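You operate a simulated robot arm through the tools that you are given. There is no shell and no other tool.

The job below is to be done with a simulated robot arm. You get a single attempt, and the scene is never put back.

Task
Pump one measure of pink water into the yellow-band order jar.
Fine: chase it with plain water; the plain water ahead of it goes into the blue-band order jar; no full tint stays in the line; hose ends on jar caps.

The check looks at the end state, three seconds after you hand in, the way a careful person would. Anything else that was tipped, shoved, dropped, spilled or broken makes it a failure. Lids that push on must go on centred and level and be pressed home; caps that screw on are set level and turned clockwise until they are tight.

Robot
A 7-joint arm with a two-finger parallel gripper, fixed in place. Base frame: the origin is at the foot of the arm, x ahead of it, y to its left, z up; the work surface is at about z = 0.72. Readings come in m, rad, newtons and seconds.
With the tool pointing down near the work surface it reaches from about 0.1 to 0.82 m from the base axis. Its first joint turns from -2.007 to 2.007 rad. Payload 3.91 kg.
The TCP is the grasp point between the finger pads, 0.03 m short of the fingertips. In the tool frame z runs along the fingers and y along their closing line. Largest opening 0.11 m; finger width 0.02, thickness 0.01; the body of the gripper, 0.048 by 0.112 m, starts 0.055 m behind the TCP.
Orientation is that of the tool frame in the base frame, as a unit quaternion [x, y, z, w]. With the fingers straight down and closing along the base's y, the tool's x points along the base's -x, its y along +y and its z along -z.

Tools
- The arm moves only by the tool drive_tool. Its argument "deltas" is one flat list of numbers, 6 for each row, row after row: the shift along the base's x, y, z in m, then the turn, a rotation vector about the base's x, y, z in degrees. In form: [x, y, z, wx, wy, wz, x, y, z, wx, wy, wz, ...]. A call has 1 to 20 rows; each row is the pose to reach, as a shift and turn from the pose commanded when the call began. "grip" is the closure in counts, from 0 (fully open) to 255 (shut), set as the call begins (left out, the last holds). A row lasts 0.2 s, in which the tool goes at most 0.05 m and 0.15 rad; a call with a longer step from one row to the next is refused whole, and so is a gripper value outside its range. A pose out of reach is approached as far as the arm can. The call stops where the force on the tool passes 40 N (or 10 N more than at its start, if that is more) or the arm is blocked; 0.2 s more then pass. The fingers move at their own pace (about 0.153 m/s each) and stop on an object; they squeeze with about 25 N. The grip force told is the motor's: it shows also when the fingers shut on nothing. Time passes only in rows, and 0.2 s behind the last, so rows that repeat a pose let the fingers close. The reply holds the time, the measured pose of the TCP, the force on the tool along the base axes, the opening and the grip force, in the units named above and with some noise, with the torque about the TCP (base axes, N m) and any sound that the robot's microphone picked up.
- Cameras (640 x 400 px; columns grow to the right, rows downward): "scene" is fixed at [0.049, 0.4986, 1.5686]; the picture's right is [-0.66, -0.75, 0.00], its down [-0.25, 0.22, -0.94] and it looks along [0.71, -0.62, -0.33] (base axes); focal length 256 px, centre (320, 200). "wrist" rides on the gripper at [0.072, 0.017, -0.103] in the tool frame; the picture's right is [-0.23, 0.97, 0.00], its down [-0.76, -0.18, -0.62] and it looks along [-0.61, -0.14, 0.78] (tool axes); focal length 222 px, centre (320, 200). There is no depth. A picture from a camera that has moved, and an enlarged one, comes with that camera's place and axes in the base frame and with its lens.
- snapshot(camera): a new picture of that camera. No time passes.
- slide_trunk(by): slides the trunk up (or, below 0, down) by that many m; the arm rides with it, the base frame stays. It gives what a move gives, with no picture.
- zoom(camera, box): a new picture of the part [left, top, right, bottom] of that camera's present view, enlarged. No time passes.
- close_job(): hands the job in; it is judged then, once.

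Places have to be worked out from the pictures, the camera data and where the tool is seen. Open the gripper and draw the arm clear of the work before you hand the job in, unless the task says otherwise.

The tools are called after "Call:" by a JSON object that holds its "fn" and its "kwargs". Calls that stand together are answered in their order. drive_tool: Moves the arm, as the interface text tells. Its arguments: {"type":"object","properties":{"deltas":{"type":"array"},"grip":{"type":"number"}},"required":["deltas"]} The other tools are called the same way: slide_trunk (by) slides the trunk up or down; snapshot (camera) takes a picture; zoom (camera, box) takes an enlarged picture of a part of a camera's view; close_job () hands the job in.

At the start:

```text
t: 0.0
ee_pos: [0.6421, -0.1802, 1.5596]
orientation: [0.0, 1.0, 0.001, 0.0]
ft_force: [0.3, -0.6, 0.2]
ft_torque: [0.02, 0.01, 0.01]
gripper_width: 0.1099
gripper_force: 0.0
trunk travel left (down, up): [-0.925, 0.065]
```

scene: 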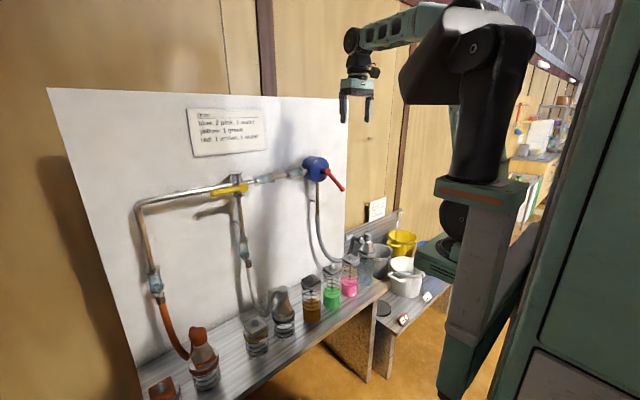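
wrist: 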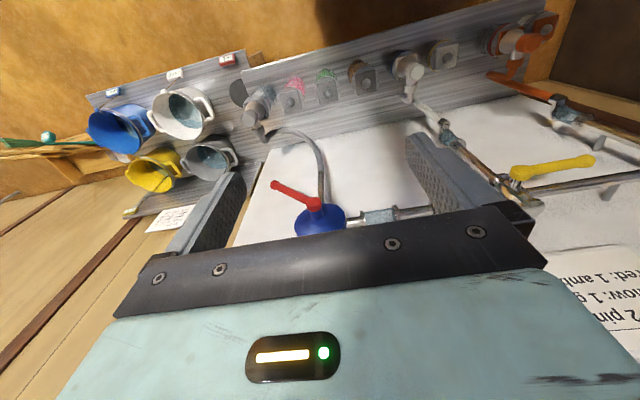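

I start by looking closely at the scene with enlarged pictures, to understand the pump, valves, jars and signs.

Call:
{"fn": "zoom", "kwargs": {"camera": "scene", "box": [180, 90, 360, 200]}}

Call:
{"fn": "zoom", "kwargs": {"camera": "scene", "box": [120, 250, 300, 400]}}

Call:
{"fn": "zoom", "kwargs": {"camera": "scene", "box": [280, 190, 460, 340]}}

Call:
{"fn": "zoom", "kwargs": {"camera": "wrist", "box": [60, 0, 320, 240]}}

Call:
{"fn": "zoom", "kwargs": {"camera": "wrist", "box": [320, 0, 640, 280]}}

```text
3.56 times, centred on (270, 145) of scene
camera zoom: at [0.049, 0.4986, 1.5686], right [-0.66, -0.75, 0.0], down [-0.25, 0.22, -0.94], along [0.71, -0.62, -0.33], focal length 911 px, centre (498, 396)
```

zoom: 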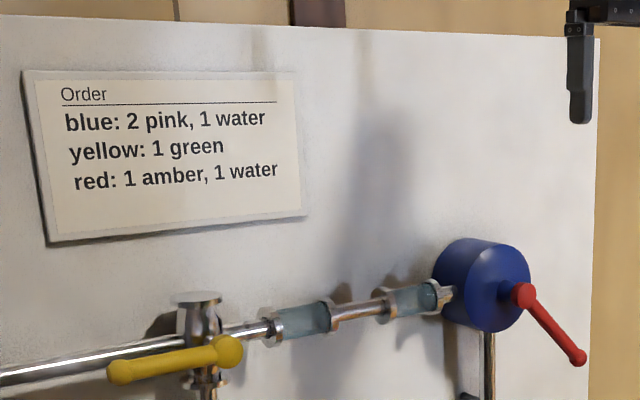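

```text
2.67 times, centred on (210, 325) of scene
camera zoom: at [0.049, 0.4986, 1.5686], right [-0.66, -0.75, 0.0], down [-0.25, 0.22, -0.94], along [0.71, -0.62, -0.33], focal length 683 px, centre (613, -133)
```

zoom: 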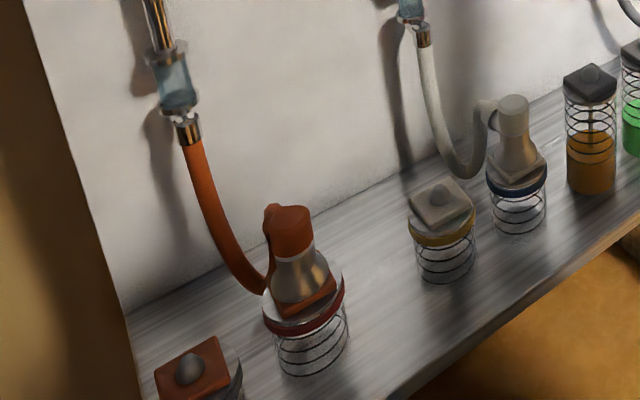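

```text
2.67 times, centred on (370, 265) of scene
camera zoom: at [0.049, 0.4986, 1.5686], right [-0.66, -0.75, 0.0], down [-0.25, 0.22, -0.94], along [0.71, -0.62, -0.33], focal length 683 px, centre (187, 27)
```

zoom: 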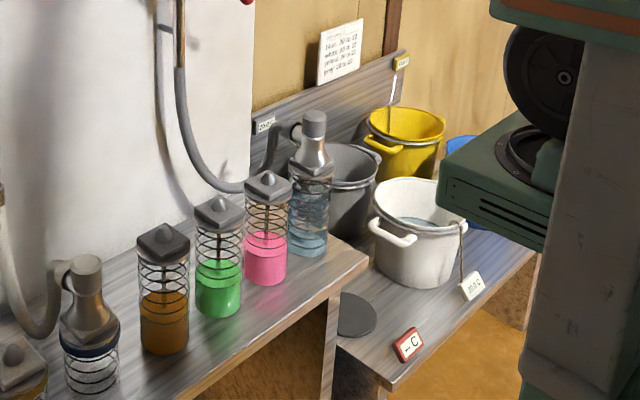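

```text
1.67 times, centred on (190, 120) of wrist
camera zoom: at [0.5688, -0.1633, 1.6616], right [0.23, 0.97, 0.0], down [0.76, -0.18, 0.62], along [0.61, -0.14, -0.78], focal length 370 px, centre (537, 333)
```

zoom: 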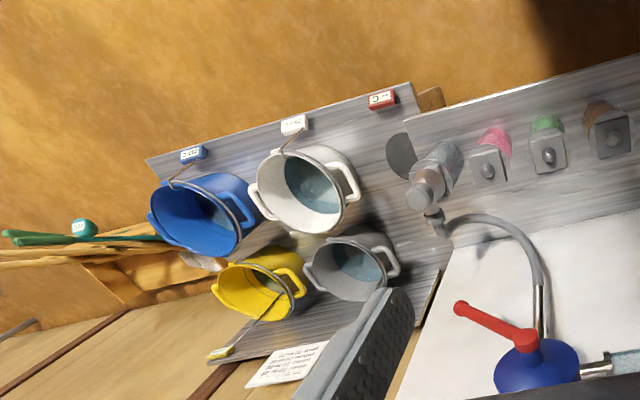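

```text
1.43 times, centred on (480, 140) of wrist
camera zoom: at [0.5688, -0.1633, 1.6616], right [0.23, 0.97, 0.0], down [0.76, -0.18, 0.62], along [0.61, -0.14, -0.78], focal length 317 px, centre (91, 286)
```

zoom: 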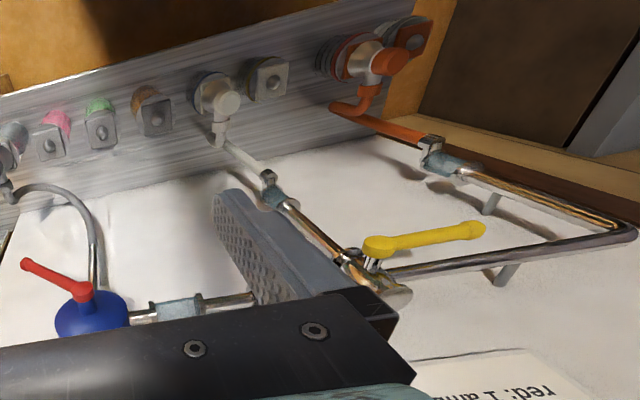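

I zoom in on single items: the notes on the wall, the jars, the valve and the pump.

Call:
{"fn": "zoom", "kwargs": {"camera": "scene", "box": [360, 190, 420, 230]}}

Call:
{"fn": "zoom", "kwargs": {"camera": "scene", "box": [300, 240, 400, 320]}}

Call:
{"fn": "zoom", "kwargs": {"camera": "scene", "box": [140, 320, 240, 400]}}

Call:
{"fn": "zoom", "kwargs": {"camera": "scene", "box": [220, 270, 340, 360]}}

Call:
{"fn": "zoom", "kwargs": {"camera": "scene", "box": [120, 160, 260, 300]}}

Call:
{"fn": "zoom", "kwargs": {"camera": "scene", "box": [225, 150, 355, 220]}}

```text
10.00 times, centred on (390, 210) of scene
camera zoom: at [0.049, 0.4986, 1.5686], right [-0.66, -0.75, 0.0], down [-0.25, 0.22, -0.94], along [0.71, -0.62, -0.33], focal length 2561 px, centre (-380, 100)
```

zoom: 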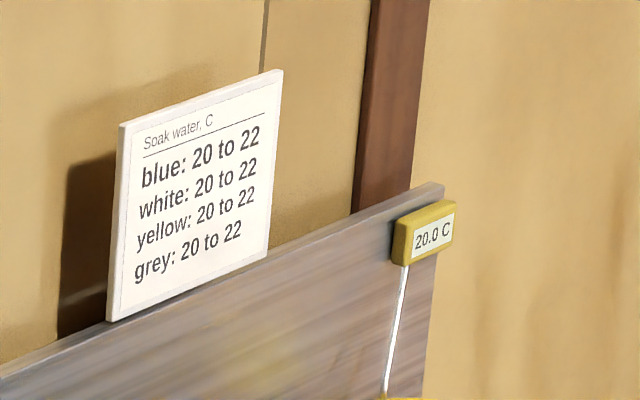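

```text
5.00 times, centred on (350, 280) of scene
camera zoom: at [0.049, 0.4986, 1.5686], right [-0.66, -0.75, 0.0], down [-0.25, 0.22, -0.94], along [0.71, -0.62, -0.33], focal length 1281 px, centre (170, -200)
```

zoom: 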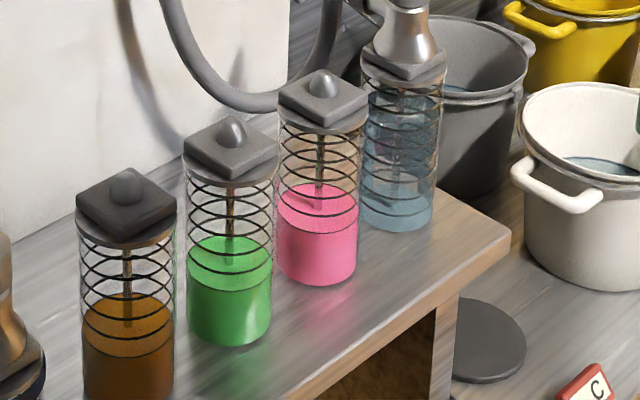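

```text
5.00 times, centred on (190, 360) of scene
camera zoom: at [0.049, 0.4986, 1.5686], right [-0.66, -0.75, 0.0], down [-0.25, 0.22, -0.94], along [0.71, -0.62, -0.33], focal length 1281 px, centre (970, -600)
```

zoom: 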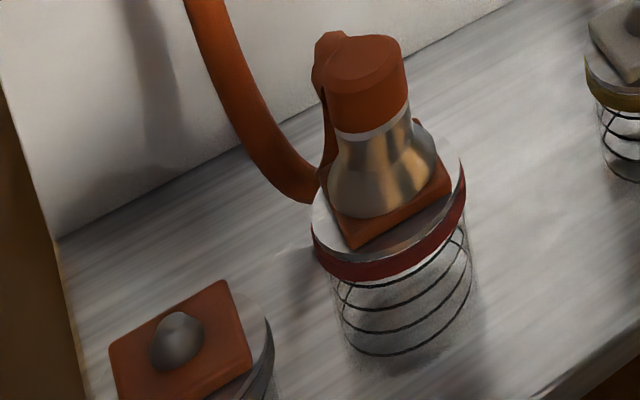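

```text
4.44 times, centred on (280, 315) of scene
camera zoom: at [0.049, 0.4986, 1.5686], right [-0.66, -0.75, 0.0], down [-0.25, 0.22, -0.94], along [0.71, -0.62, -0.33], focal length 1138 px, centre (498, -311)
```

zoom: 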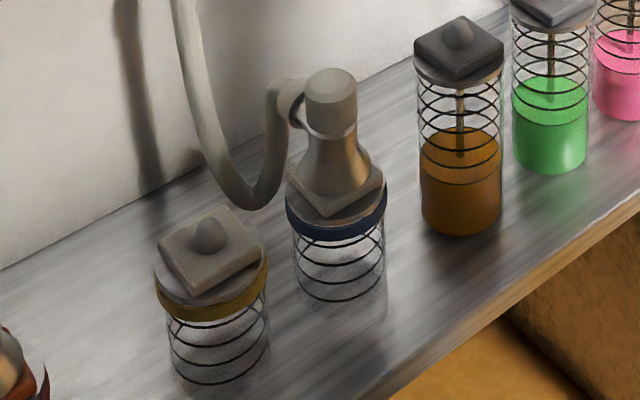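

```text
2.86 times, centred on (190, 230) of scene
camera zoom: at [0.049, 0.4986, 1.5686], right [-0.66, -0.75, 0.0], down [-0.25, 0.22, -0.94], along [0.71, -0.62, -0.33], focal length 732 px, centre (691, 114)
```

zoom: 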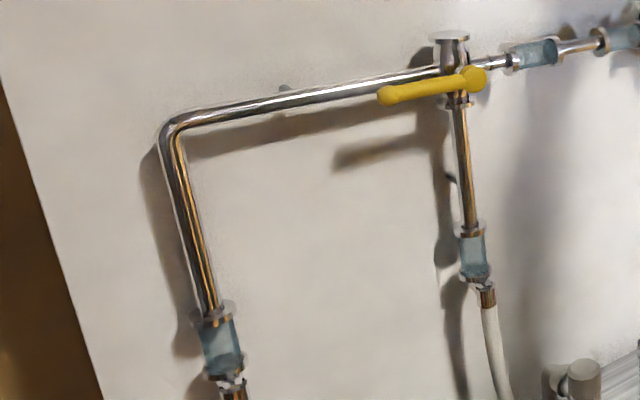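

```text
4.92 times, centred on (290, 185) of scene
camera zoom: at [0.049, 0.4986, 1.5686], right [-0.66, -0.75, 0.0], down [-0.25, 0.22, -0.94], along [0.71, -0.62, -0.33], focal length 1261 px, centre (468, 274)
```

zoom: 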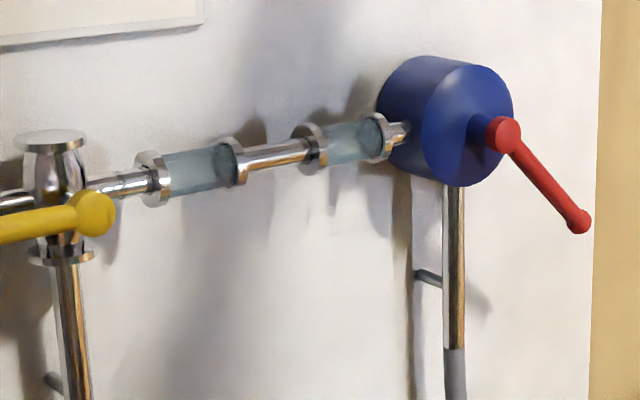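

The triangulation of both views puts the crank hub near (0.85, -0.24, 1.31) and the valve hub near (0.856, 0.14, 1.32), with the jars around x = 0.75 along the bench. I take a few more enlarged wrist views before moving.

Call:
{"fn": "zoom", "kwargs": {"camera": "wrist", "box": [230, 60, 350, 140]}}

Call:
{"fn": "zoom", "kwargs": {"camera": "wrist", "box": [340, 20, 460, 100]}}

Call:
{"fn": "zoom", "kwargs": {"camera": "wrist", "box": [440, 0, 600, 110]}}

Call:
{"fn": "zoom", "kwargs": {"camera": "wrist", "box": [240, 120, 400, 250]}}

```text
5.00 times, centred on (290, 100) of wrist
camera zoom: at [0.5688, -0.1633, 1.6616], right [0.23, 0.97, 0.0], down [0.76, -0.18, 0.62], along [0.61, -0.14, -0.78], focal length 1111 px, centre (470, 700)
```

zoom: 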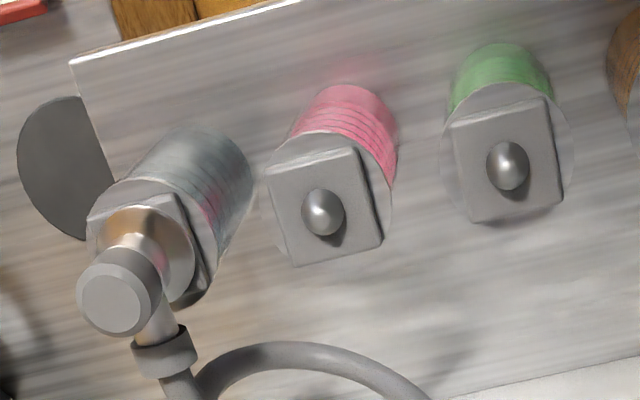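

```text
5.00 times, centred on (400, 60) of wrist
camera zoom: at [0.5688, -0.1633, 1.6616], right [0.23, 0.97, 0.0], down [0.76, -0.18, 0.62], along [0.61, -0.14, -0.78], focal length 1111 px, centre (-80, 900)
```

zoom: 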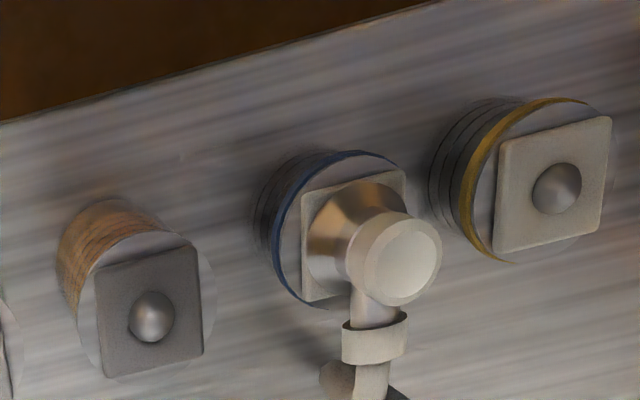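

```text
3.64 times, centred on (520, 55) of wrist
camera zoom: at [0.5688, -0.1633, 1.6616], right [0.23, 0.97, 0.0], down [0.76, -0.18, 0.62], along [0.61, -0.14, -0.78], focal length 808 px, centre (-407, 727)
```

zoom: 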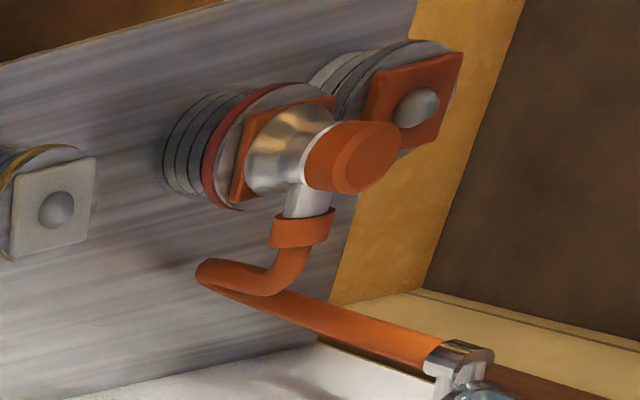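

```text
3.08 times, centred on (320, 185) of wrist
camera zoom: at [0.5688, -0.1633, 1.6616], right [0.23, 0.97, 0.0], down [0.76, -0.18, 0.62], along [0.61, -0.14, -0.78], focal length 684 px, centre (320, 246)
```

zoom: 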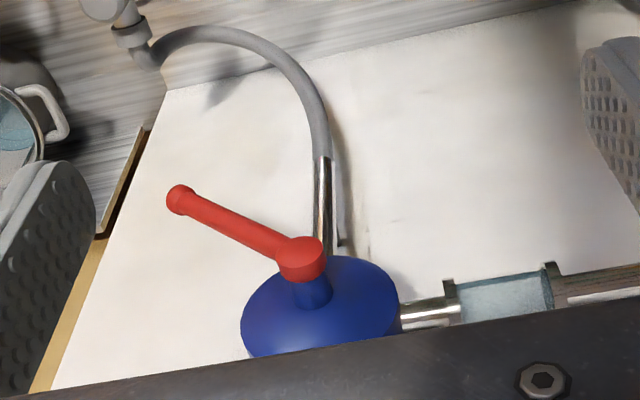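

Everything matches: caps with a ball knob, hose ends that sit over the knobs, a red crank, and a yellow valve handle that points to the orange branch. I turn the tool to point ahead (+x) while backing off a little, so I can see the crank closely.

Call:
{"fn": "drive_tool", "kwargs": {"deltas": [-0.005, -0.005, -0.015, 0, -8.18, 0, -0.01, -0.01, -0.03, 0, -16.36, 0, -0.015, -0.015, -0.05, 0, -24.54, 0, -0.02, -0.02, -0.07, 0, -32.72, 0, -0.025, -0.025, -0.09, 0, -40.9, 0, -0.03, -0.03, -0.11, 0, -49.08, 0, -0.035, -0.035, -0.13, 0, -57.26, 0, -0.04, -0.04, -0.15, 0, -65.44, 0, -0.045, -0.045, -0.17, 0, -73.62, 0, -0.05, -0.05, -0.19, 0, -81.8, 0, -0.05, -0.05, -0.21, 0, -90, 0], "grip": 0}}

```text
t: 2.4
ee_pos: [0.6564, -0.2817, 1.3473]
orientation: [0.001, 0.707, -0.003, 0.707]
ft_force: [-1.2, -0.2, 0.1]
ft_torque: [-0.01, 0.0, -0.01]
gripper_width: 0.11
gripper_force: 0.1
out of reach, approached as far as the arm can: row 7, 8, 9, 10, 11
trunk travel left (down, up): [-0.925, 0.065]
```

The tool is now level and pointing ahead, but a bit farther out than commanded. I look at what both cameras show.

Call:
{"fn": "snapshot", "kwargs": {"camera": "scene"}}

Call:
{"fn": "snapshot", "kwargs": {"camera": "wrist"}}

```text
taken
```

scene: 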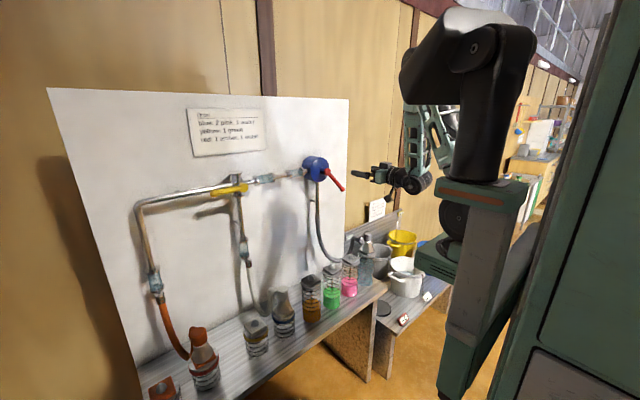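

```text
taken
camera wrist: at [0.5527, -0.2642, 1.275], right [0.0, 0.97, 0.23], down [-0.62, -0.17, 0.76], along [0.78, -0.14, 0.61], focal length 222 px, centre (320, 200)
```

wrist: 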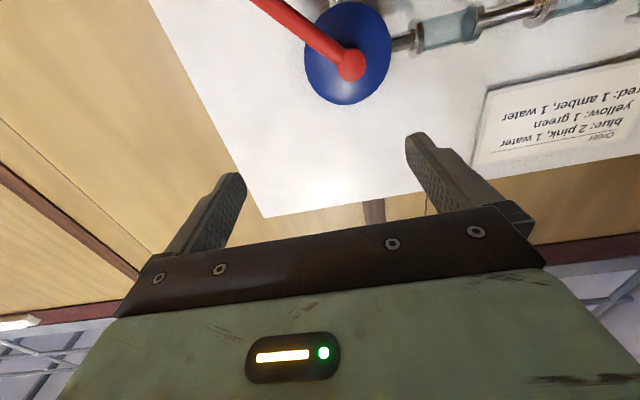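

The camera now looks up at the pump from below. I enlarge the crank.

Call:
{"fn": "zoom", "kwargs": {"camera": "wrist", "box": [230, 0, 430, 125]}}

Call:
{"fn": "zoom", "kwargs": {"camera": "scene", "box": [280, 140, 420, 228]}}

```text
3.20 times, centred on (330, 62) of wrist
camera zoom: at [0.5527, -0.2642, 1.275], right [0.0, 0.97, 0.23], down [-0.62, -0.17, 0.76], along [0.78, -0.14, 0.61], focal length 711 px, centre (288, 640)
```

zoom: 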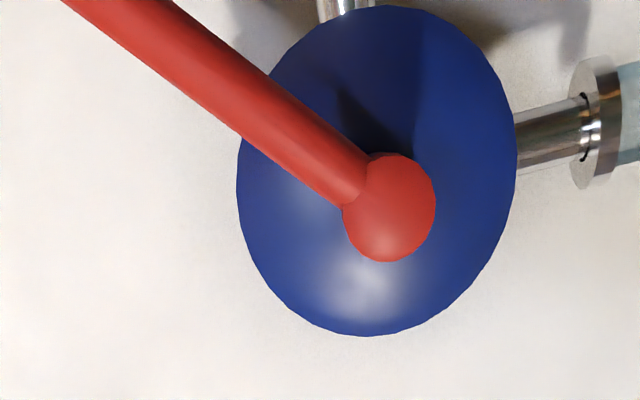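

```text
4.55 times, centred on (350, 184) of scene
camera zoom: at [0.049, 0.4986, 1.5686], right [-0.66, -0.75, 0.0], down [-0.25, 0.22, -0.94], along [0.71, -0.62, -0.33], focal length 1164 px, centre (184, 273)
```

zoom: 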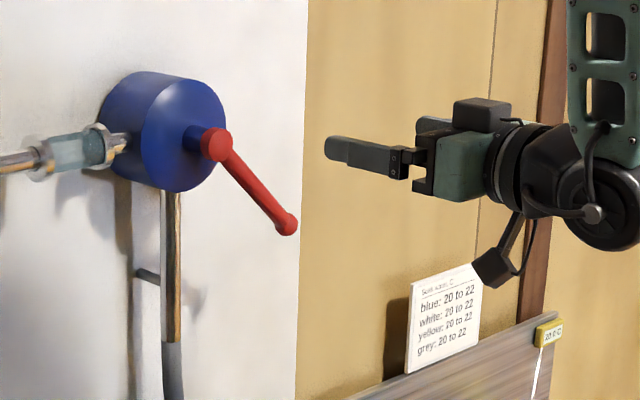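

The crank is a rod about 0.14 m long with a ball end, lying in the plane x ≈ 0.85 and now pointing down and to the right. First I check which commanded pose the arm reckons from, with a small move.

Call:
{"fn": "drive_tool", "kwargs": {"deltas": [0.03, 0, 0, 0, 0, 0, 0.06, 0, 0, 0, 0, 0]}}

```text
t: 3.0
ee_pos: [0.7171, -0.2808, 1.3493]
orientation: [0.0, 0.707, 0.0, 0.707]
ft_force: [-0.6, 0.7, 1.1]
ft_torque: [0.02, 0.02, 0.01]
gripper_width: 0.1102
gripper_force: 0.2
trunk travel left (down, up): [-0.925, 0.065]
```

The moves reckon from the reached pose. Now I go left, in front of the yellow valve handle, and roll the tool by +90° so that the fingers close vertically across the level handle.

Call:
{"fn": "drive_tool", "kwargs": {"deltas": [0, 0.042, -0.002, 7.5, 0, 0, 0, 0.084, -0.005, 15, 0, 0, 0, 0.127, -0.007, 22.5, 0, 0, 0, 0.169, -0.01, 30, 0, 0, 0, 0.211, -0.012, 37.5, 0, 0, 0, 0.253, -0.015, 45, 0, 0, 0, 0.295, -0.017, 52.5, 0, 0, 0, 0.337, -0.02, 60, 0, 0, 0, 0.38, -0.022, 67.5, 0, 0, 0, 0.422, -0.025, 75, 0, 0, 0, 0.464, -0.027, 82.5, 0, 0, 0, 0.506, -0.029, 90, 0, 0], "grip": 140}}

Call:
{"fn": "snapshot", "kwargs": {"camera": "wrist"}}

Call:
{"fn": "snapshot", "kwargs": {"camera": "scene"}}

```text
t: 5.6
ee_pos: [0.7175, 0.2071, 1.2385]
orientation: [0.494, 0.477, 0.526, 0.502]
ft_force: [0.9, -1.3, 0.2]
ft_torque: [0.01, 0.03, 0.08]
gripper_width: 0.0498
gripper_force: 0.0
out of reach, approached as far as the arm can: row 2, 3, 4, 5, 6, 7, 8, 9, 10, 11, 12
trunk travel left (down, up): [-0.925, 0.065]
```

```text
taken
camera wrist: at [0.6128, 0.2792, 1.2502], right [-0.05, -0.27, 0.96], down [-0.61, -0.76, -0.25], along [0.79, -0.6, -0.12], focal length 222 px, centre (320, 200)
```

wrist: 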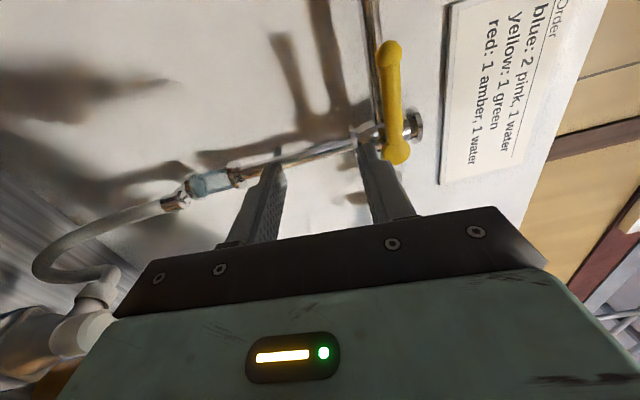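

```text
taken
```

scene: 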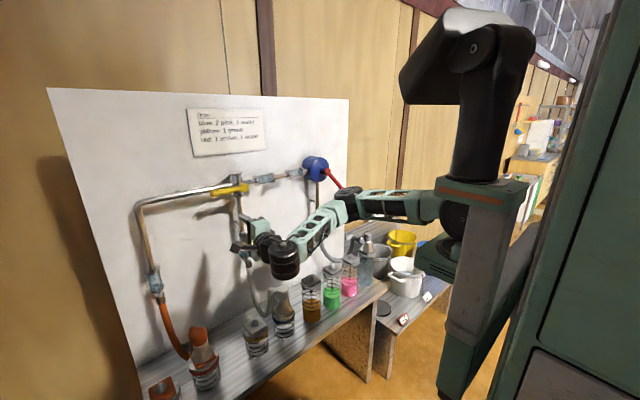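

The arm could not quite reach that pose with the trunk this high; it sagged to z = 1.24. I lower the trunk a little so that the forearm lies flatter, then try to reach the pose in front of the handle again.

Call:
{"fn": "slide_trunk", "kwargs": {"by": -0.1}}

```text
t: 6.9
ee_pos: [0.7178, 0.2094, 1.1374]
orientation: [0.492, 0.478, 0.527, 0.501]
ft_force: [0.3, 0.6, -0.4]
ft_torque: [0.02, -0.01, -0.01]
gripper_width: 0.0499
gripper_force: 0.0
trunk travel left (down, up): [-0.825, 0.165]
```

Now I raise the tool back to the handle's height and correct the small orientation error.

Call:
{"fn": "drive_tool", "kwargs": {"deltas": [0, 0.003, 0.036, -0.5, 0.7, -0.1, 0, 0.006, 0.073, -1, 1.3, -0.3, 0, 0.009, 0.11, -1.4, 2.0, -0.4, 0.001, 0.012, 0.146, -1.8, 2.6, -0.6, 0.002, 0.016, 0.183, -2.3, 3.3, -0.7]}}

Call:
{"fn": "snapshot", "kwargs": {"camera": "wrist"}}

```text
t: 8.1
ee_pos: [0.732, 0.2089, 1.1693]
orientation: [0.487, 0.46, 0.546, 0.503]
ft_force: [-0.4, -0.1, 0.6]
ft_torque: [0.0, 0.02, -0.01]
gripper_width: 0.0498
gripper_force: 0.1
out of reach, approached as far as the arm can: row 1, 2, 3, 4, 5
trunk travel left (down, up): [-0.825, 0.165]
```

```text
taken
camera wrist: at [0.6256, 0.2793, 1.1807], right [-0.1, -0.29, 0.95], down [-0.59, -0.75, -0.29], along [0.8, -0.59, -0.1], focal length 222 px, centre (320, 200)
```

wrist: 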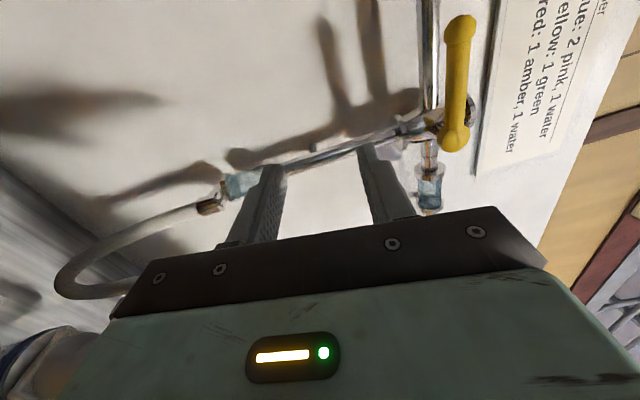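

Still not reachable; the arm seems to sit against a joint limit in this posture. I look at the scene to see the arm's posture.

Call:
{"fn": "snapshot", "kwargs": {"camera": "scene"}}

Call:
{"fn": "zoom", "kwargs": {"camera": "scene", "box": [220, 170, 480, 330]}}

```text
taken
```

scene: 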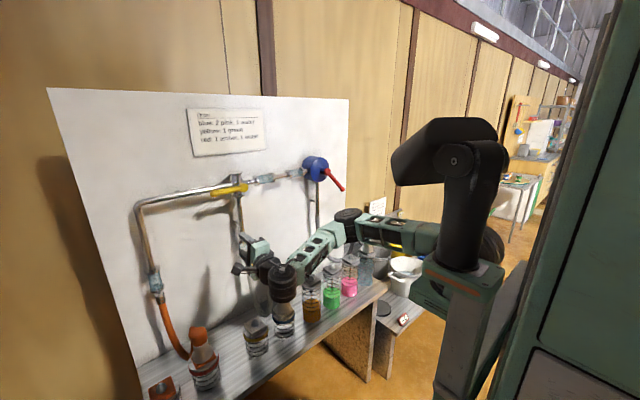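

```text
2.46 times, centred on (350, 250) of scene
camera zoom: at [0.049, 0.4986, 1.5686], right [-0.66, -0.75, 0.0], down [-0.25, 0.22, -0.94], along [0.71, -0.62, -0.33], focal length 630 px, centre (246, 77)
```

zoom: 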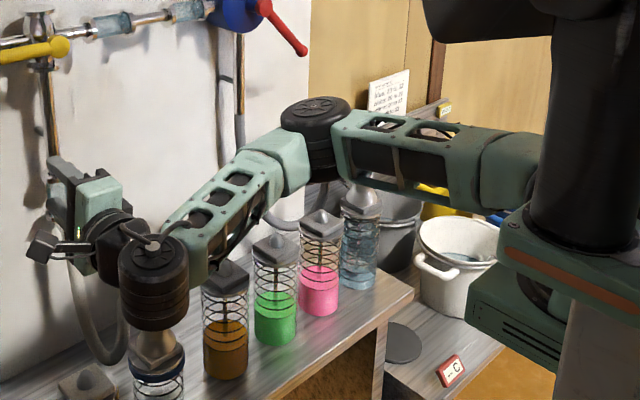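

The arm's elbow has swung out sideways. I slide the trunk back up and undo the roll while moving back to the middle, to regain the elbow-up posture.

Call:
{"fn": "slide_trunk", "kwargs": {"by": 0.1}}

Call:
{"fn": "drive_tool", "kwargs": {"deltas": [0, -0.03, 0.005, -7.5, 0, 0, 0, -0.06, 0.01, -15, 0, 0, 0, -0.09, 0.015, -22.5, 0, 0, 0, -0.12, 0.02, -30, 0, 0, 0, -0.15, 0.03, -37.5, 0, 0, 0, -0.18, 0.04, -45, 0, 0, 0, -0.21, 0.05, -52.5, 0, 0, 0, -0.24, 0.06, -60, 0, 0, 0, -0.27, 0.06, -67.5, 0, 0, 0, -0.3, 0.07, -75, 0, 0, 0, -0.33, 0.07, -82.5, 0, 0, 0, -0.36, 0.08, -90, 0, 0]}}

Call:
{"fn": "snapshot", "kwargs": {"camera": "scene"}}

```text
t: 9.5
ee_pos: [0.7315, 0.2087, 1.2702]
orientation: [0.487, 0.46, 0.546, 0.504]
ft_force: [-1.2, 0.4, 0.1]
ft_torque: [0.01, 0.01, 0.02]
gripper_width: 0.0497
gripper_force: 0.1
trunk travel left (down, up): [-0.925, 0.065]
```

```text
t: 12.1
ee_pos: [0.7306, -0.152, 1.3501]
orientation: [-0.011, 0.711, 0.061, 0.7]
ft_force: [0.1, 0.3, 0.2]
ft_torque: [0.01, 0.02, 0.02]
gripper_width: 0.0495
gripper_force: 0.0
out of reach, approached as far as the arm can: row 1, 2, 3, 4, 5, 6, 7, 8, 9, 10, 11
trunk travel left (down, up): [-0.925, 0.065]
```

```text
taken
```

scene: 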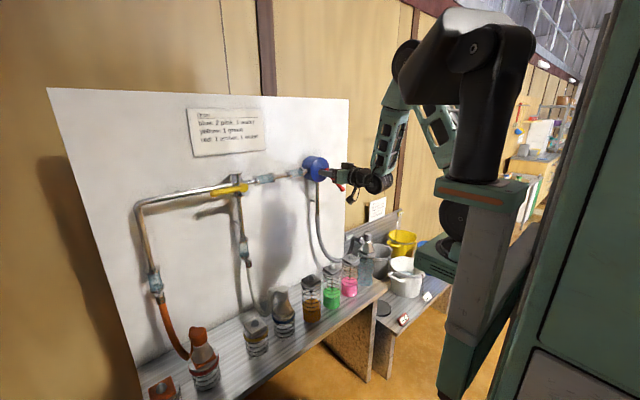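

The elbow-up posture is back. I straighten the tool to point exactly ahead, shut the fingers, and move left at roll 0 towards a place in front of and above the yellow handle.

Call:
{"fn": "drive_tool", "kwargs": {"deltas": [0, 0.04, 0.005, -2, -0.5, -3, 0, 0.08, 0.01, -4, -0.9, -5.8, 0, 0.12, 0.015, -4, -0.9, -5.8, 0, 0.16, 0.02, -4, -0.9, -5.8, 0, 0.2, 0.025, -4, -0.9, -5.8, 0, 0.24, 0.03, -4, -0.9, -5.8, 0, 0.28, 0.03, -4, -0.9, -5.8, 0, 0.32, 0.03, -4, -0.9, -5.8, 0, 0.36, 0.03, -4, -0.9, -5.8], "grip": 255}}

Call:
{"fn": "snapshot", "kwargs": {"camera": "wrist"}}

Call:
{"fn": "snapshot", "kwargs": {"camera": "scene"}}

```text
t: 14.1
ee_pos: [0.7101, -0.1448, 1.3909]
orientation: [-0.038, 0.71, 0.034, 0.702]
ft_force: [-0.3, -0.3, -0.1]
ft_torque: [-0.01, -0.02, -0.03]
gripper_width: 0.0
gripper_force: 25.0
out of reach, approached as far as the arm can: row 1, 2, 3, 4, 5, 6, 7, 8, 9
trunk travel left (down, up): [-0.925, 0.065]
```

```text
taken
camera wrist: at [0.6042, -0.1394, 1.3192], right [-0.09, 0.97, 0.22], down [-0.59, -0.23, 0.77], along [0.8, -0.06, 0.6], focal length 222 px, centre (320, 200)
```

wrist: 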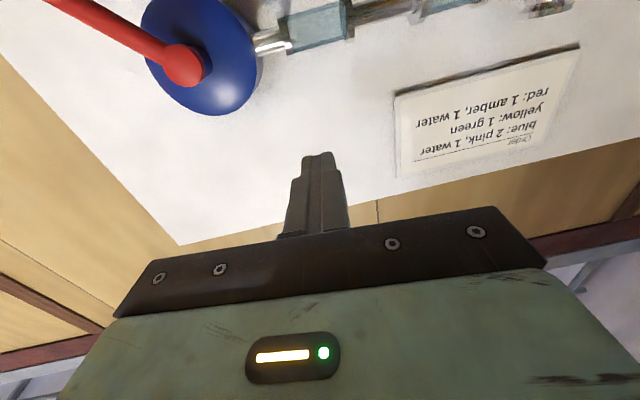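

```text
taken
```

scene: 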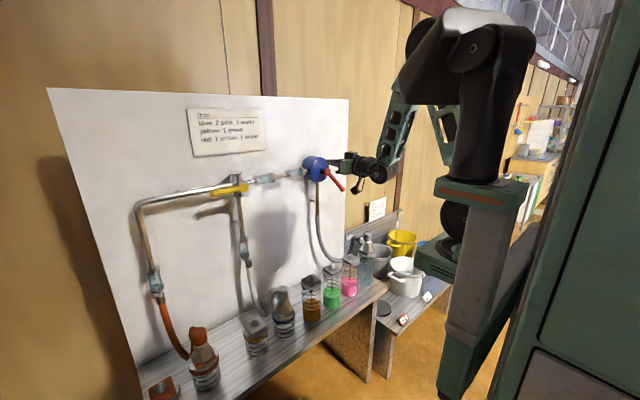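

With the tool level the wrist runs into its limit here. I try a pitch of 45° forward-down instead, which should suit both the valve and the crank, then check whether I can travel left in that attitude.

Call:
{"fn": "drive_tool", "kwargs": {"deltas": [0, 0, 0.005, -0.3, 7.4, -0.95, 0, 0, 0.01, -0.7, 14.8, -1.9, 0, 0, 0.015, -1, 22.15, -2.8, 0, 0, 0.02, -1.3, 29.5, -3.8, 0, 0, 0.025, -1.7, 36.9, -4.7, 0, 0, 0.03, -2, 44.3, -5.65, 0, 0.04, 0.03, -2, 44.3, -5.65, 0, 0.08, 0.03, -2, 44.3, -5.65, 0, 0.12, 0.03, -2, 44.3, -5.65, 0, 0.16, 0.03, -2, 44.3, -5.65, 0, 0.2, 0.03, -2, 44.3, -5.65, 0, 0.24, 0.03, -2, 44.3, -5.65, 0, 0.28, 0.03, -2, 44.3, -5.65, 0, 0.32, 0.03, -2, 44.3, -5.65, 0, 0.36, 0.03, -2, 44.3, -5.65]}}

Call:
{"fn": "snapshot", "kwargs": {"camera": "wrist"}}

Call:
{"fn": "snapshot", "kwargs": {"camera": "scene"}}

```text
t: 17.3
ee_pos: [0.7092, 0.2105, 1.4188]
orientation: [0.0, 0.924, 0.0, 0.383]
ft_force: [-0.3, -0.1, 0.3]
ft_torque: [0.01, -0.01, 0.04]
gripper_width: 0.0
gripper_force: 24.5
out of reach, approached as far as the arm can: row 6, 7, 8
trunk travel left (down, up): [-0.925, 0.065]
```

```text
taken
camera wrist: at [0.5847, 0.228, 1.4385], right [0.16, 0.97, 0.16], down [0.1, -0.18, 0.98], along [0.98, -0.14, -0.12], focal length 222 px, centre (320, 200)
```

wrist: 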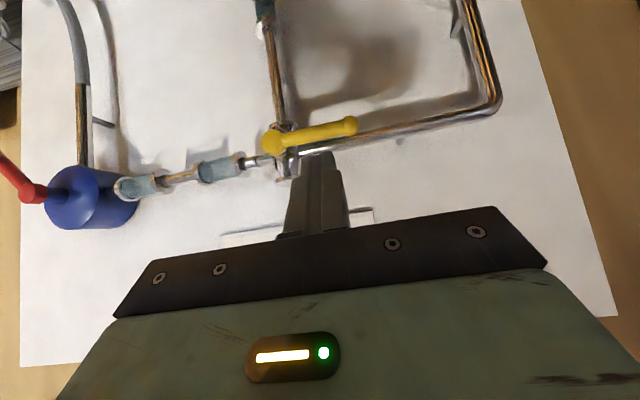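

```text
taken
```

scene: 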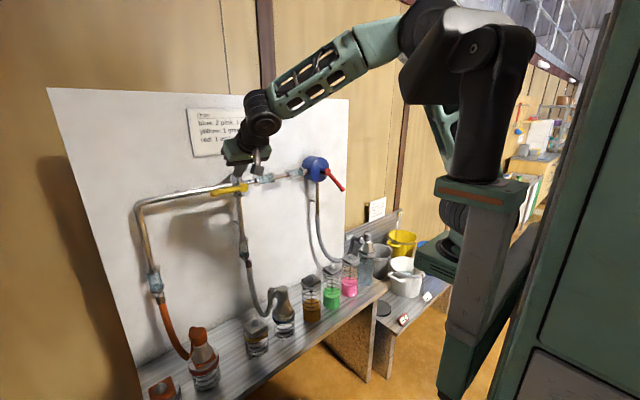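

The 45° attitude works here: TCP at (0.709, 0.21, 1.419), and this view confirms the handle from (0.856, 0.14, 1.32) to (0.857, 0.243, 1.32). I move forward over the handle with shut fingers and come down close above it.

Call:
{"fn": "drive_tool", "kwargs": {"deltas": [0.036, 0.002, 0, 0, 0, 0, 0.072, 0.004, 0, 0, 0, 0, 0.108, 0.006, 0, 0, 0, 0, 0.144, 0.0085, 0, 0, 0, 0, 0.144, 0.0085, -0.022, 0, 0, 0, 0.144, 0.0085, -0.044, 0, 0, 0], "grip": 255}}

Call:
{"fn": "snapshot", "kwargs": {"camera": "wrist"}}

Call:
{"fn": "zoom", "kwargs": {"camera": "scene", "box": [180, 120, 320, 210]}}

```text
t: 18.7
ee_pos: [0.8535, 0.219, 1.373]
orientation: [0.0, 0.924, -0.001, 0.382]
ft_force: [0.6, -1.2, -0.3]
ft_torque: [0.0, -0.02, 0.05]
gripper_width: 0.0002
gripper_force: 24.8
trunk travel left (down, up): [-0.925, 0.065]
```

```text
taken
camera wrist: at [0.729, 0.237, 1.3931], right [0.16, 0.97, 0.16], down [0.1, -0.18, 0.98], along [0.98, -0.14, -0.12], focal length 222 px, centre (320, 200)
```

wrist: 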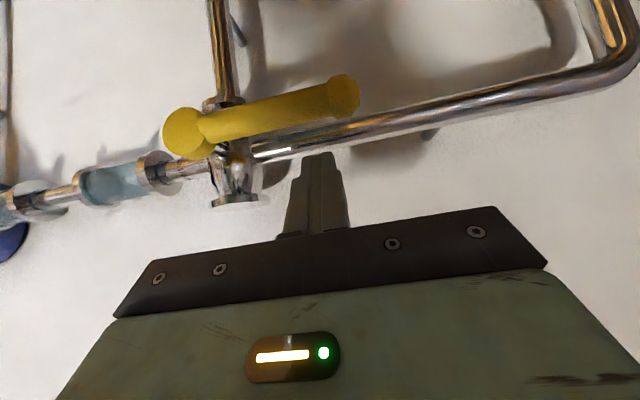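

```text
4.44 times, centred on (250, 165) of scene
camera zoom: at [0.049, 0.4986, 1.5686], right [-0.66, -0.75, 0.0], down [-0.25, 0.22, -0.94], along [0.71, -0.62, -0.33], focal length 1138 px, centre (631, 356)
```

zoom: 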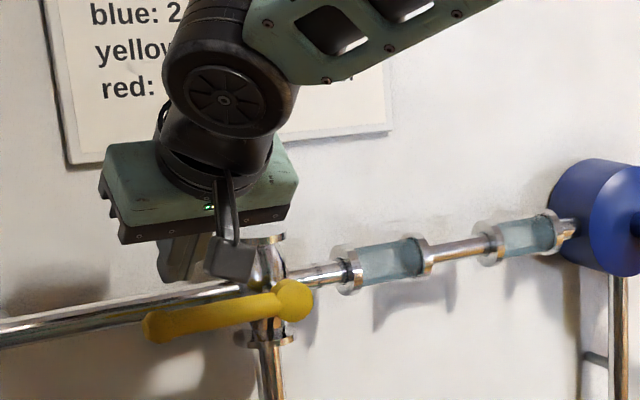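

The fingertips hover just above the handle, about 0.08 m from its hub. I now push it along the arc through about 60°, then look again.

Call:
{"fn": "drive_tool", "kwargs": {"deltas": [0, 0, -0.0213, 0, 0, 0, 0, 0.0035, -0.0365, 0, 0, 0, 0, 0.0042, -0.0521, 0, 0, 0, 0, 0.002, -0.0674, 0, 0, 0, 0, -0.003, -0.082, 0, 0, 0, 0, -0.0105, -0.0954, 0, 0, 0, 0, -0.0203, -0.1072, 0, 0, 0]}}

Call:
{"fn": "snapshot", "kwargs": {"camera": "wrist"}}

Call:
{"fn": "zoom", "kwargs": {"camera": "scene", "box": [180, 120, 320, 210]}}

```text
t: 20.3
ee_pos: [0.8533, 0.1997, 1.2637]
orientation: [0.0, 0.924, -0.001, 0.382]
ft_force: [1.4, 1.0, 0.6]
ft_torque: [0.0, -0.06, 0.04]
gripper_width: 0.0
gripper_force: 24.6
trunk travel left (down, up): [-0.925, 0.065]
```

```text
taken
camera wrist: at [0.7283, 0.2167, 1.2853], right [0.16, 0.97, 0.16], down [0.1, -0.17, 0.98], along [0.98, -0.14, -0.13], focal length 222 px, centre (320, 200)
```

wrist: 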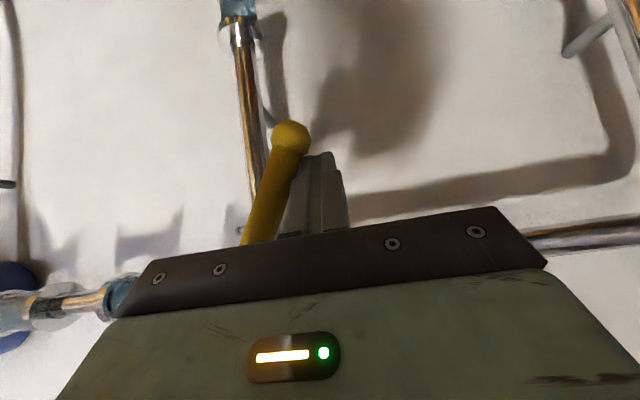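

```text
4.44 times, centred on (250, 165) of scene
camera zoom: at [0.049, 0.4986, 1.5686], right [-0.66, -0.75, 0.0], down [-0.25, 0.22, -0.94], along [0.71, -0.62, -0.33], focal length 1138 px, centre (631, 356)
```

zoom: 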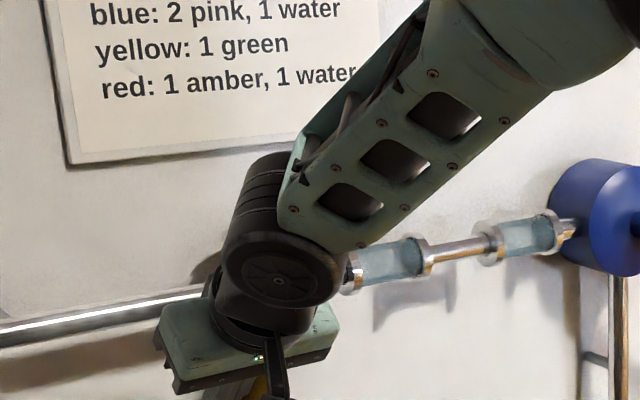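

The handle now stands at about 64° of 90°, with little force. I push on to nearly straight down.

Call:
{"fn": "drive_tool", "kwargs": {"deltas": [0, -0.0118, -0.0098, 0, 0, 0, 0, -0.0252, -0.0173, 0, 0, 0, 0, -0.035, -0.0205, 0, 0, 0, 0, -0.037, -0.021, 0, 0, 0]}}

Call:
{"fn": "snapshot", "kwargs": {"camera": "wrist"}}

```text
t: 21.3
ee_pos: [0.8535, 0.1647, 1.2454]
orientation: [-0.001, 0.923, 0.0, 0.385]
ft_force: [0.8, 11.3, 4.1]
ft_torque: [-0.13, 0.01, 0.02]
gripper_width: 0.0
gripper_force: 24.7
trunk travel left (down, up): [-0.925, 0.065]
```

```text
taken
camera wrist: at [0.7288, 0.1815, 1.2658], right [0.16, 0.97, 0.16], down [0.1, -0.18, 0.98], along [0.98, -0.14, -0.12], focal length 222 px, centre (320, 200)
```

wrist: 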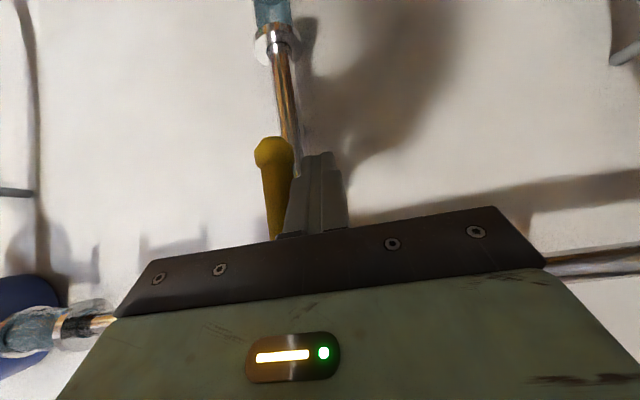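

The handle now points straight down and the 11 N reaction says it sits at its stop. I back the fingers off sideways and then towards the base, and check the valve.

Call:
{"fn": "drive_tool", "kwargs": {"deltas": [0, 0.02, 0, 0, 0, 0, -0.04, 0.025, 0, 0, 0, 0, -0.08, 0.025, 0.03, 0, 0, 0, -0.12, 0.025, 0.06, 0, 0, 0, -0.14, 0.025, 0.1, 0, 0, 0]}}

Call:
{"fn": "snapshot", "kwargs": {"camera": "wrist"}}

Call:
{"fn": "snapshot", "kwargs": {"camera": "scene"}}

```text
t: 22.5
ee_pos: [0.7129, 0.1853, 1.3438]
orientation: [0.001, 0.924, -0.002, 0.382]
ft_force: [0.1, 0.3, -0.1]
ft_torque: [-0.02, 0.0, -0.03]
gripper_width: 0.0002
gripper_force: 25.3
trunk travel left (down, up): [-0.925, 0.065]
```

```text
taken
camera wrist: at [0.5891, 0.2033, 1.3648], right [0.16, 0.97, 0.16], down [0.1, -0.18, 0.98], along [0.98, -0.14, -0.12], focal length 222 px, centre (320, 200)
```

wrist: 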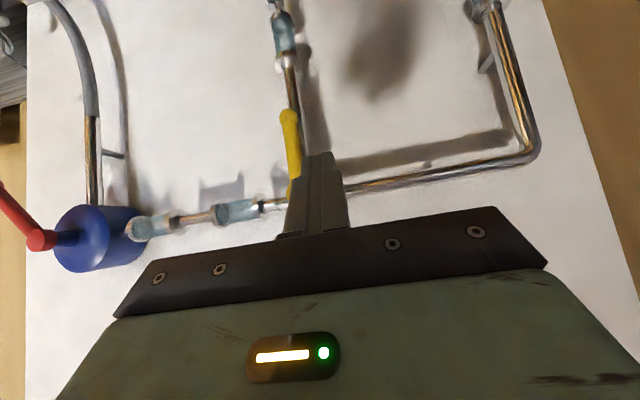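

```text
taken
```

scene: 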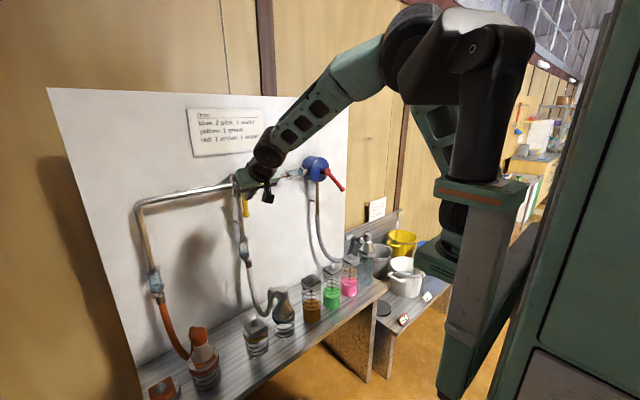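

The valve handle is straight down. Now I move the tool across to the crank, staying clear in front of the board.

Call:
{"fn": "drive_tool", "kwargs": {"deltas": [0, -0.045, 0.005, 0, 0, 0, 0, -0.09, 0.01, 0, 0, 0, 0, -0.135, 0.015, 0, 0, 0, 0, -0.18, 0.02, 0, 0, 0, 0, -0.225, 0.02, 0, 0, 0, 0, -0.27, 0.02, 0, 0, 0, 0, -0.315, 0.02, 0, 0, 0, 0, -0.36, 0.02, 0, 0, 0, 0, -0.405, 0.02, 0, 0, 0, 0, -0.45, 0.02, 0, 0, 0, 0, -0.495, 0.02, 0, 0, 0, 0, -0.53, 0.01, 0, 0, 0]}}

Call:
{"fn": "snapshot", "kwargs": {"camera": "wrist"}}

```text
t: 25.1
ee_pos: [0.7138, -0.3417, 1.356]
orientation: [-0.002, 0.924, -0.001, 0.383]
ft_force: [-1.0, -0.5, 0.8]
ft_torque: [0.0, 0.03, 0.02]
gripper_width: 0.0
gripper_force: 24.6
trunk travel left (down, up): [-0.925, 0.065]
```

```text
taken
camera wrist: at [0.5893, -0.3242, 1.376], right [0.16, 0.97, 0.16], down [0.1, -0.17, 0.98], along [0.98, -0.14, -0.12], focal length 222 px, centre (320, 200)
```

wrist: 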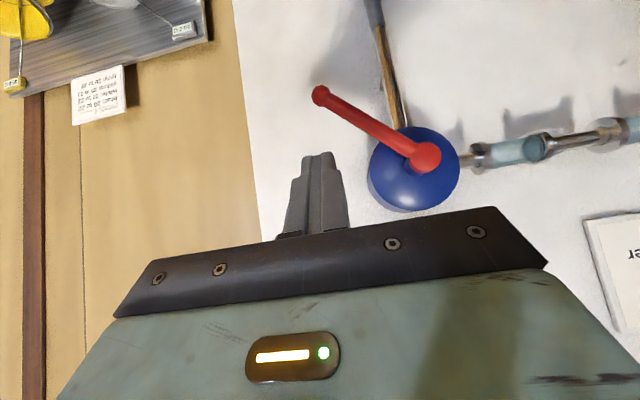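

The pose is reachable here; hub near (-0.241, 1.316) and ball near (-0.343, 1.212) in y, z. I move the shut fingers in beside the rod on its upper-right side, so I can try a small clockwise push while the suction hose is still on the plain water jar.

Call:
{"fn": "drive_tool", "kwargs": {"deltas": [0.045, 0, -0.01, 0, 0, 0, 0.09, 0, -0.02, 0, 0, 0, 0.133, 0, -0.03, 0, 0, 0, 0.133, 0, -0.06, 0, 0, 0, 0.133, 0.0007, -0.0854, 0, 0, 0]}}

Call:
{"fn": "snapshot", "kwargs": {"camera": "wrist"}}

Call:
{"fn": "zoom", "kwargs": {"camera": "scene", "box": [270, 120, 430, 220]}}

Call:
{"fn": "zoom", "kwargs": {"camera": "scene", "box": [230, 270, 330, 360]}}

```text
t: 26.3
ee_pos: [0.8466, -0.3414, 1.2689]
orientation: [0.0, 0.924, -0.001, 0.382]
ft_force: [-0.3, 0.2, 0.1]
ft_torque: [-0.01, 0.05, 0.03]
gripper_width: 0.0
gripper_force: 24.8
trunk travel left (down, up): [-0.925, 0.065]
```

```text
taken
camera wrist: at [0.722, -0.3239, 1.2897], right [0.16, 0.97, 0.16], down [0.1, -0.18, 0.98], along [0.98, -0.14, -0.12], focal length 222 px, centre (320, 200)
```

wrist: 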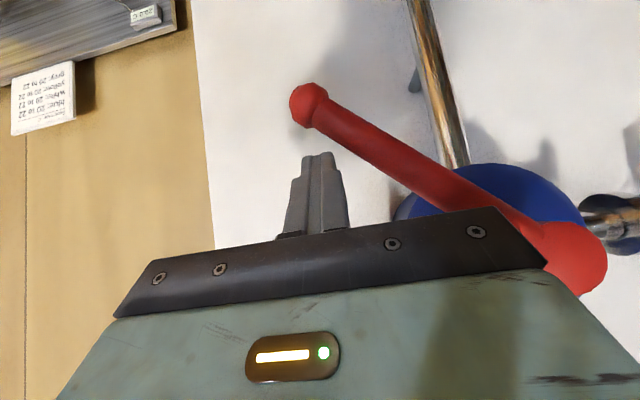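

```text
4.00 times, centred on (350, 170) of scene
camera zoom: at [0.049, 0.4986, 1.5686], right [-0.66, -0.75, 0.0], down [-0.25, 0.22, -0.94], along [0.71, -0.62, -0.33], focal length 1024 px, centre (200, 320)
```

zoom: 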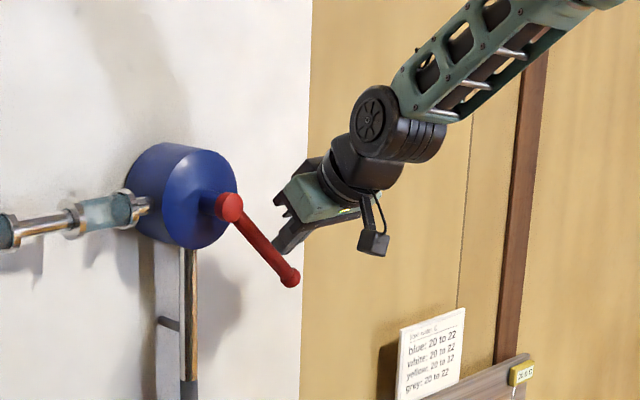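

```text
4.44 times, centred on (280, 315) of scene
camera zoom: at [0.049, 0.4986, 1.5686], right [-0.66, -0.75, 0.0], down [-0.25, 0.22, -0.94], along [0.71, -0.62, -0.33], focal length 1138 px, centre (498, -311)
```

zoom: 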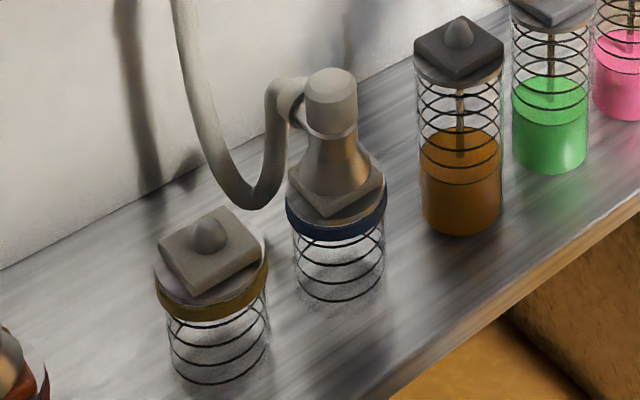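

The fingers are beside the rod, nothing touched yet. I push the rod about 30° clockwise (down and left) as a direction test with plain water.

Call:
{"fn": "drive_tool", "kwargs": {"deltas": [0, 0.0124, -0.0004, 0, 0, 0, 0, 0.0178, -0.008, 0, 0, 0, 0, 0.0232, -0.0158, 0, 0, 0, 0, 0.03, -0.0225, 0, 0, 0, 0, 0.037, -0.0292, 0, 0, 0, 0, 0.045, -0.035, 0, 0, 0, 0, 0.0536, -0.0399, 0, 0, 0]}}

Call:
{"fn": "zoom", "kwargs": {"camera": "scene", "box": [270, 120, 430, 220]}}

Call:
{"fn": "zoom", "kwargs": {"camera": "scene", "box": [230, 270, 330, 360]}}

Call:
{"fn": "snapshot", "kwargs": {"camera": "wrist"}}

```text
t: 27.9
ee_pos: [0.8463, -0.2882, 1.2295]
orientation: [0.001, 0.924, -0.001, 0.382]
ft_force: [-0.5, 0.0, 0.4]
ft_torque: [0.04, -0.02, -0.02]
gripper_width: 0.0
gripper_force: 25.0
trunk travel left (down, up): [-0.925, 0.065]
```

```text
4.00 times, centred on (350, 170) of scene
camera zoom: at [0.049, 0.4986, 1.5686], right [-0.66, -0.75, 0.0], down [-0.25, 0.22, -0.94], along [0.71, -0.62, -0.33], focal length 1024 px, centre (200, 320)
```

zoom: 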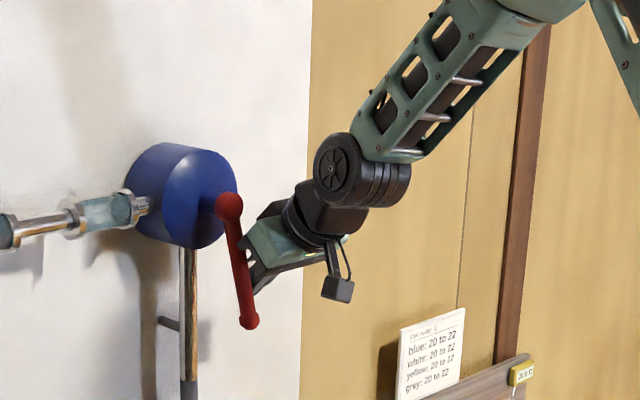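

```text
4.44 times, centred on (280, 315) of scene
camera zoom: at [0.049, 0.4986, 1.5686], right [-0.66, -0.75, 0.0], down [-0.25, 0.22, -0.94], along [0.71, -0.62, -0.33], focal length 1138 px, centre (498, -311)
```

zoom: 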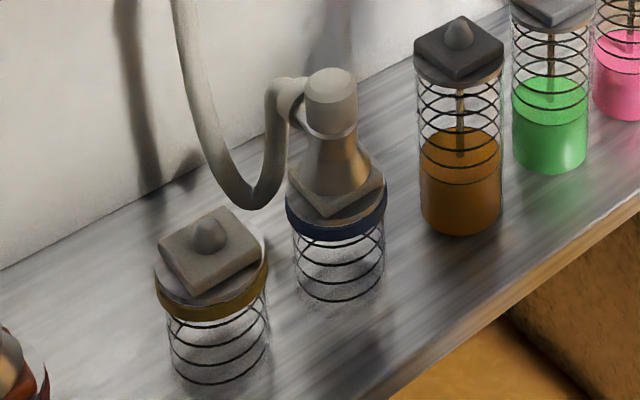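

```text
taken
camera wrist: at [0.7222, -0.2711, 1.2496], right [0.16, 0.97, 0.16], down [0.1, -0.18, 0.98], along [0.98, -0.14, -0.12], focal length 222 px, centre (320, 200)
```

wrist: 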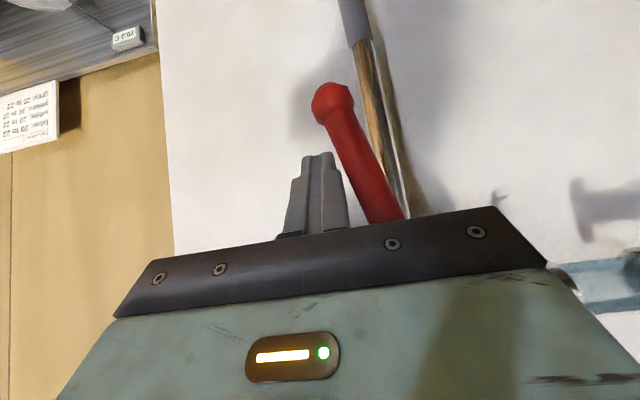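

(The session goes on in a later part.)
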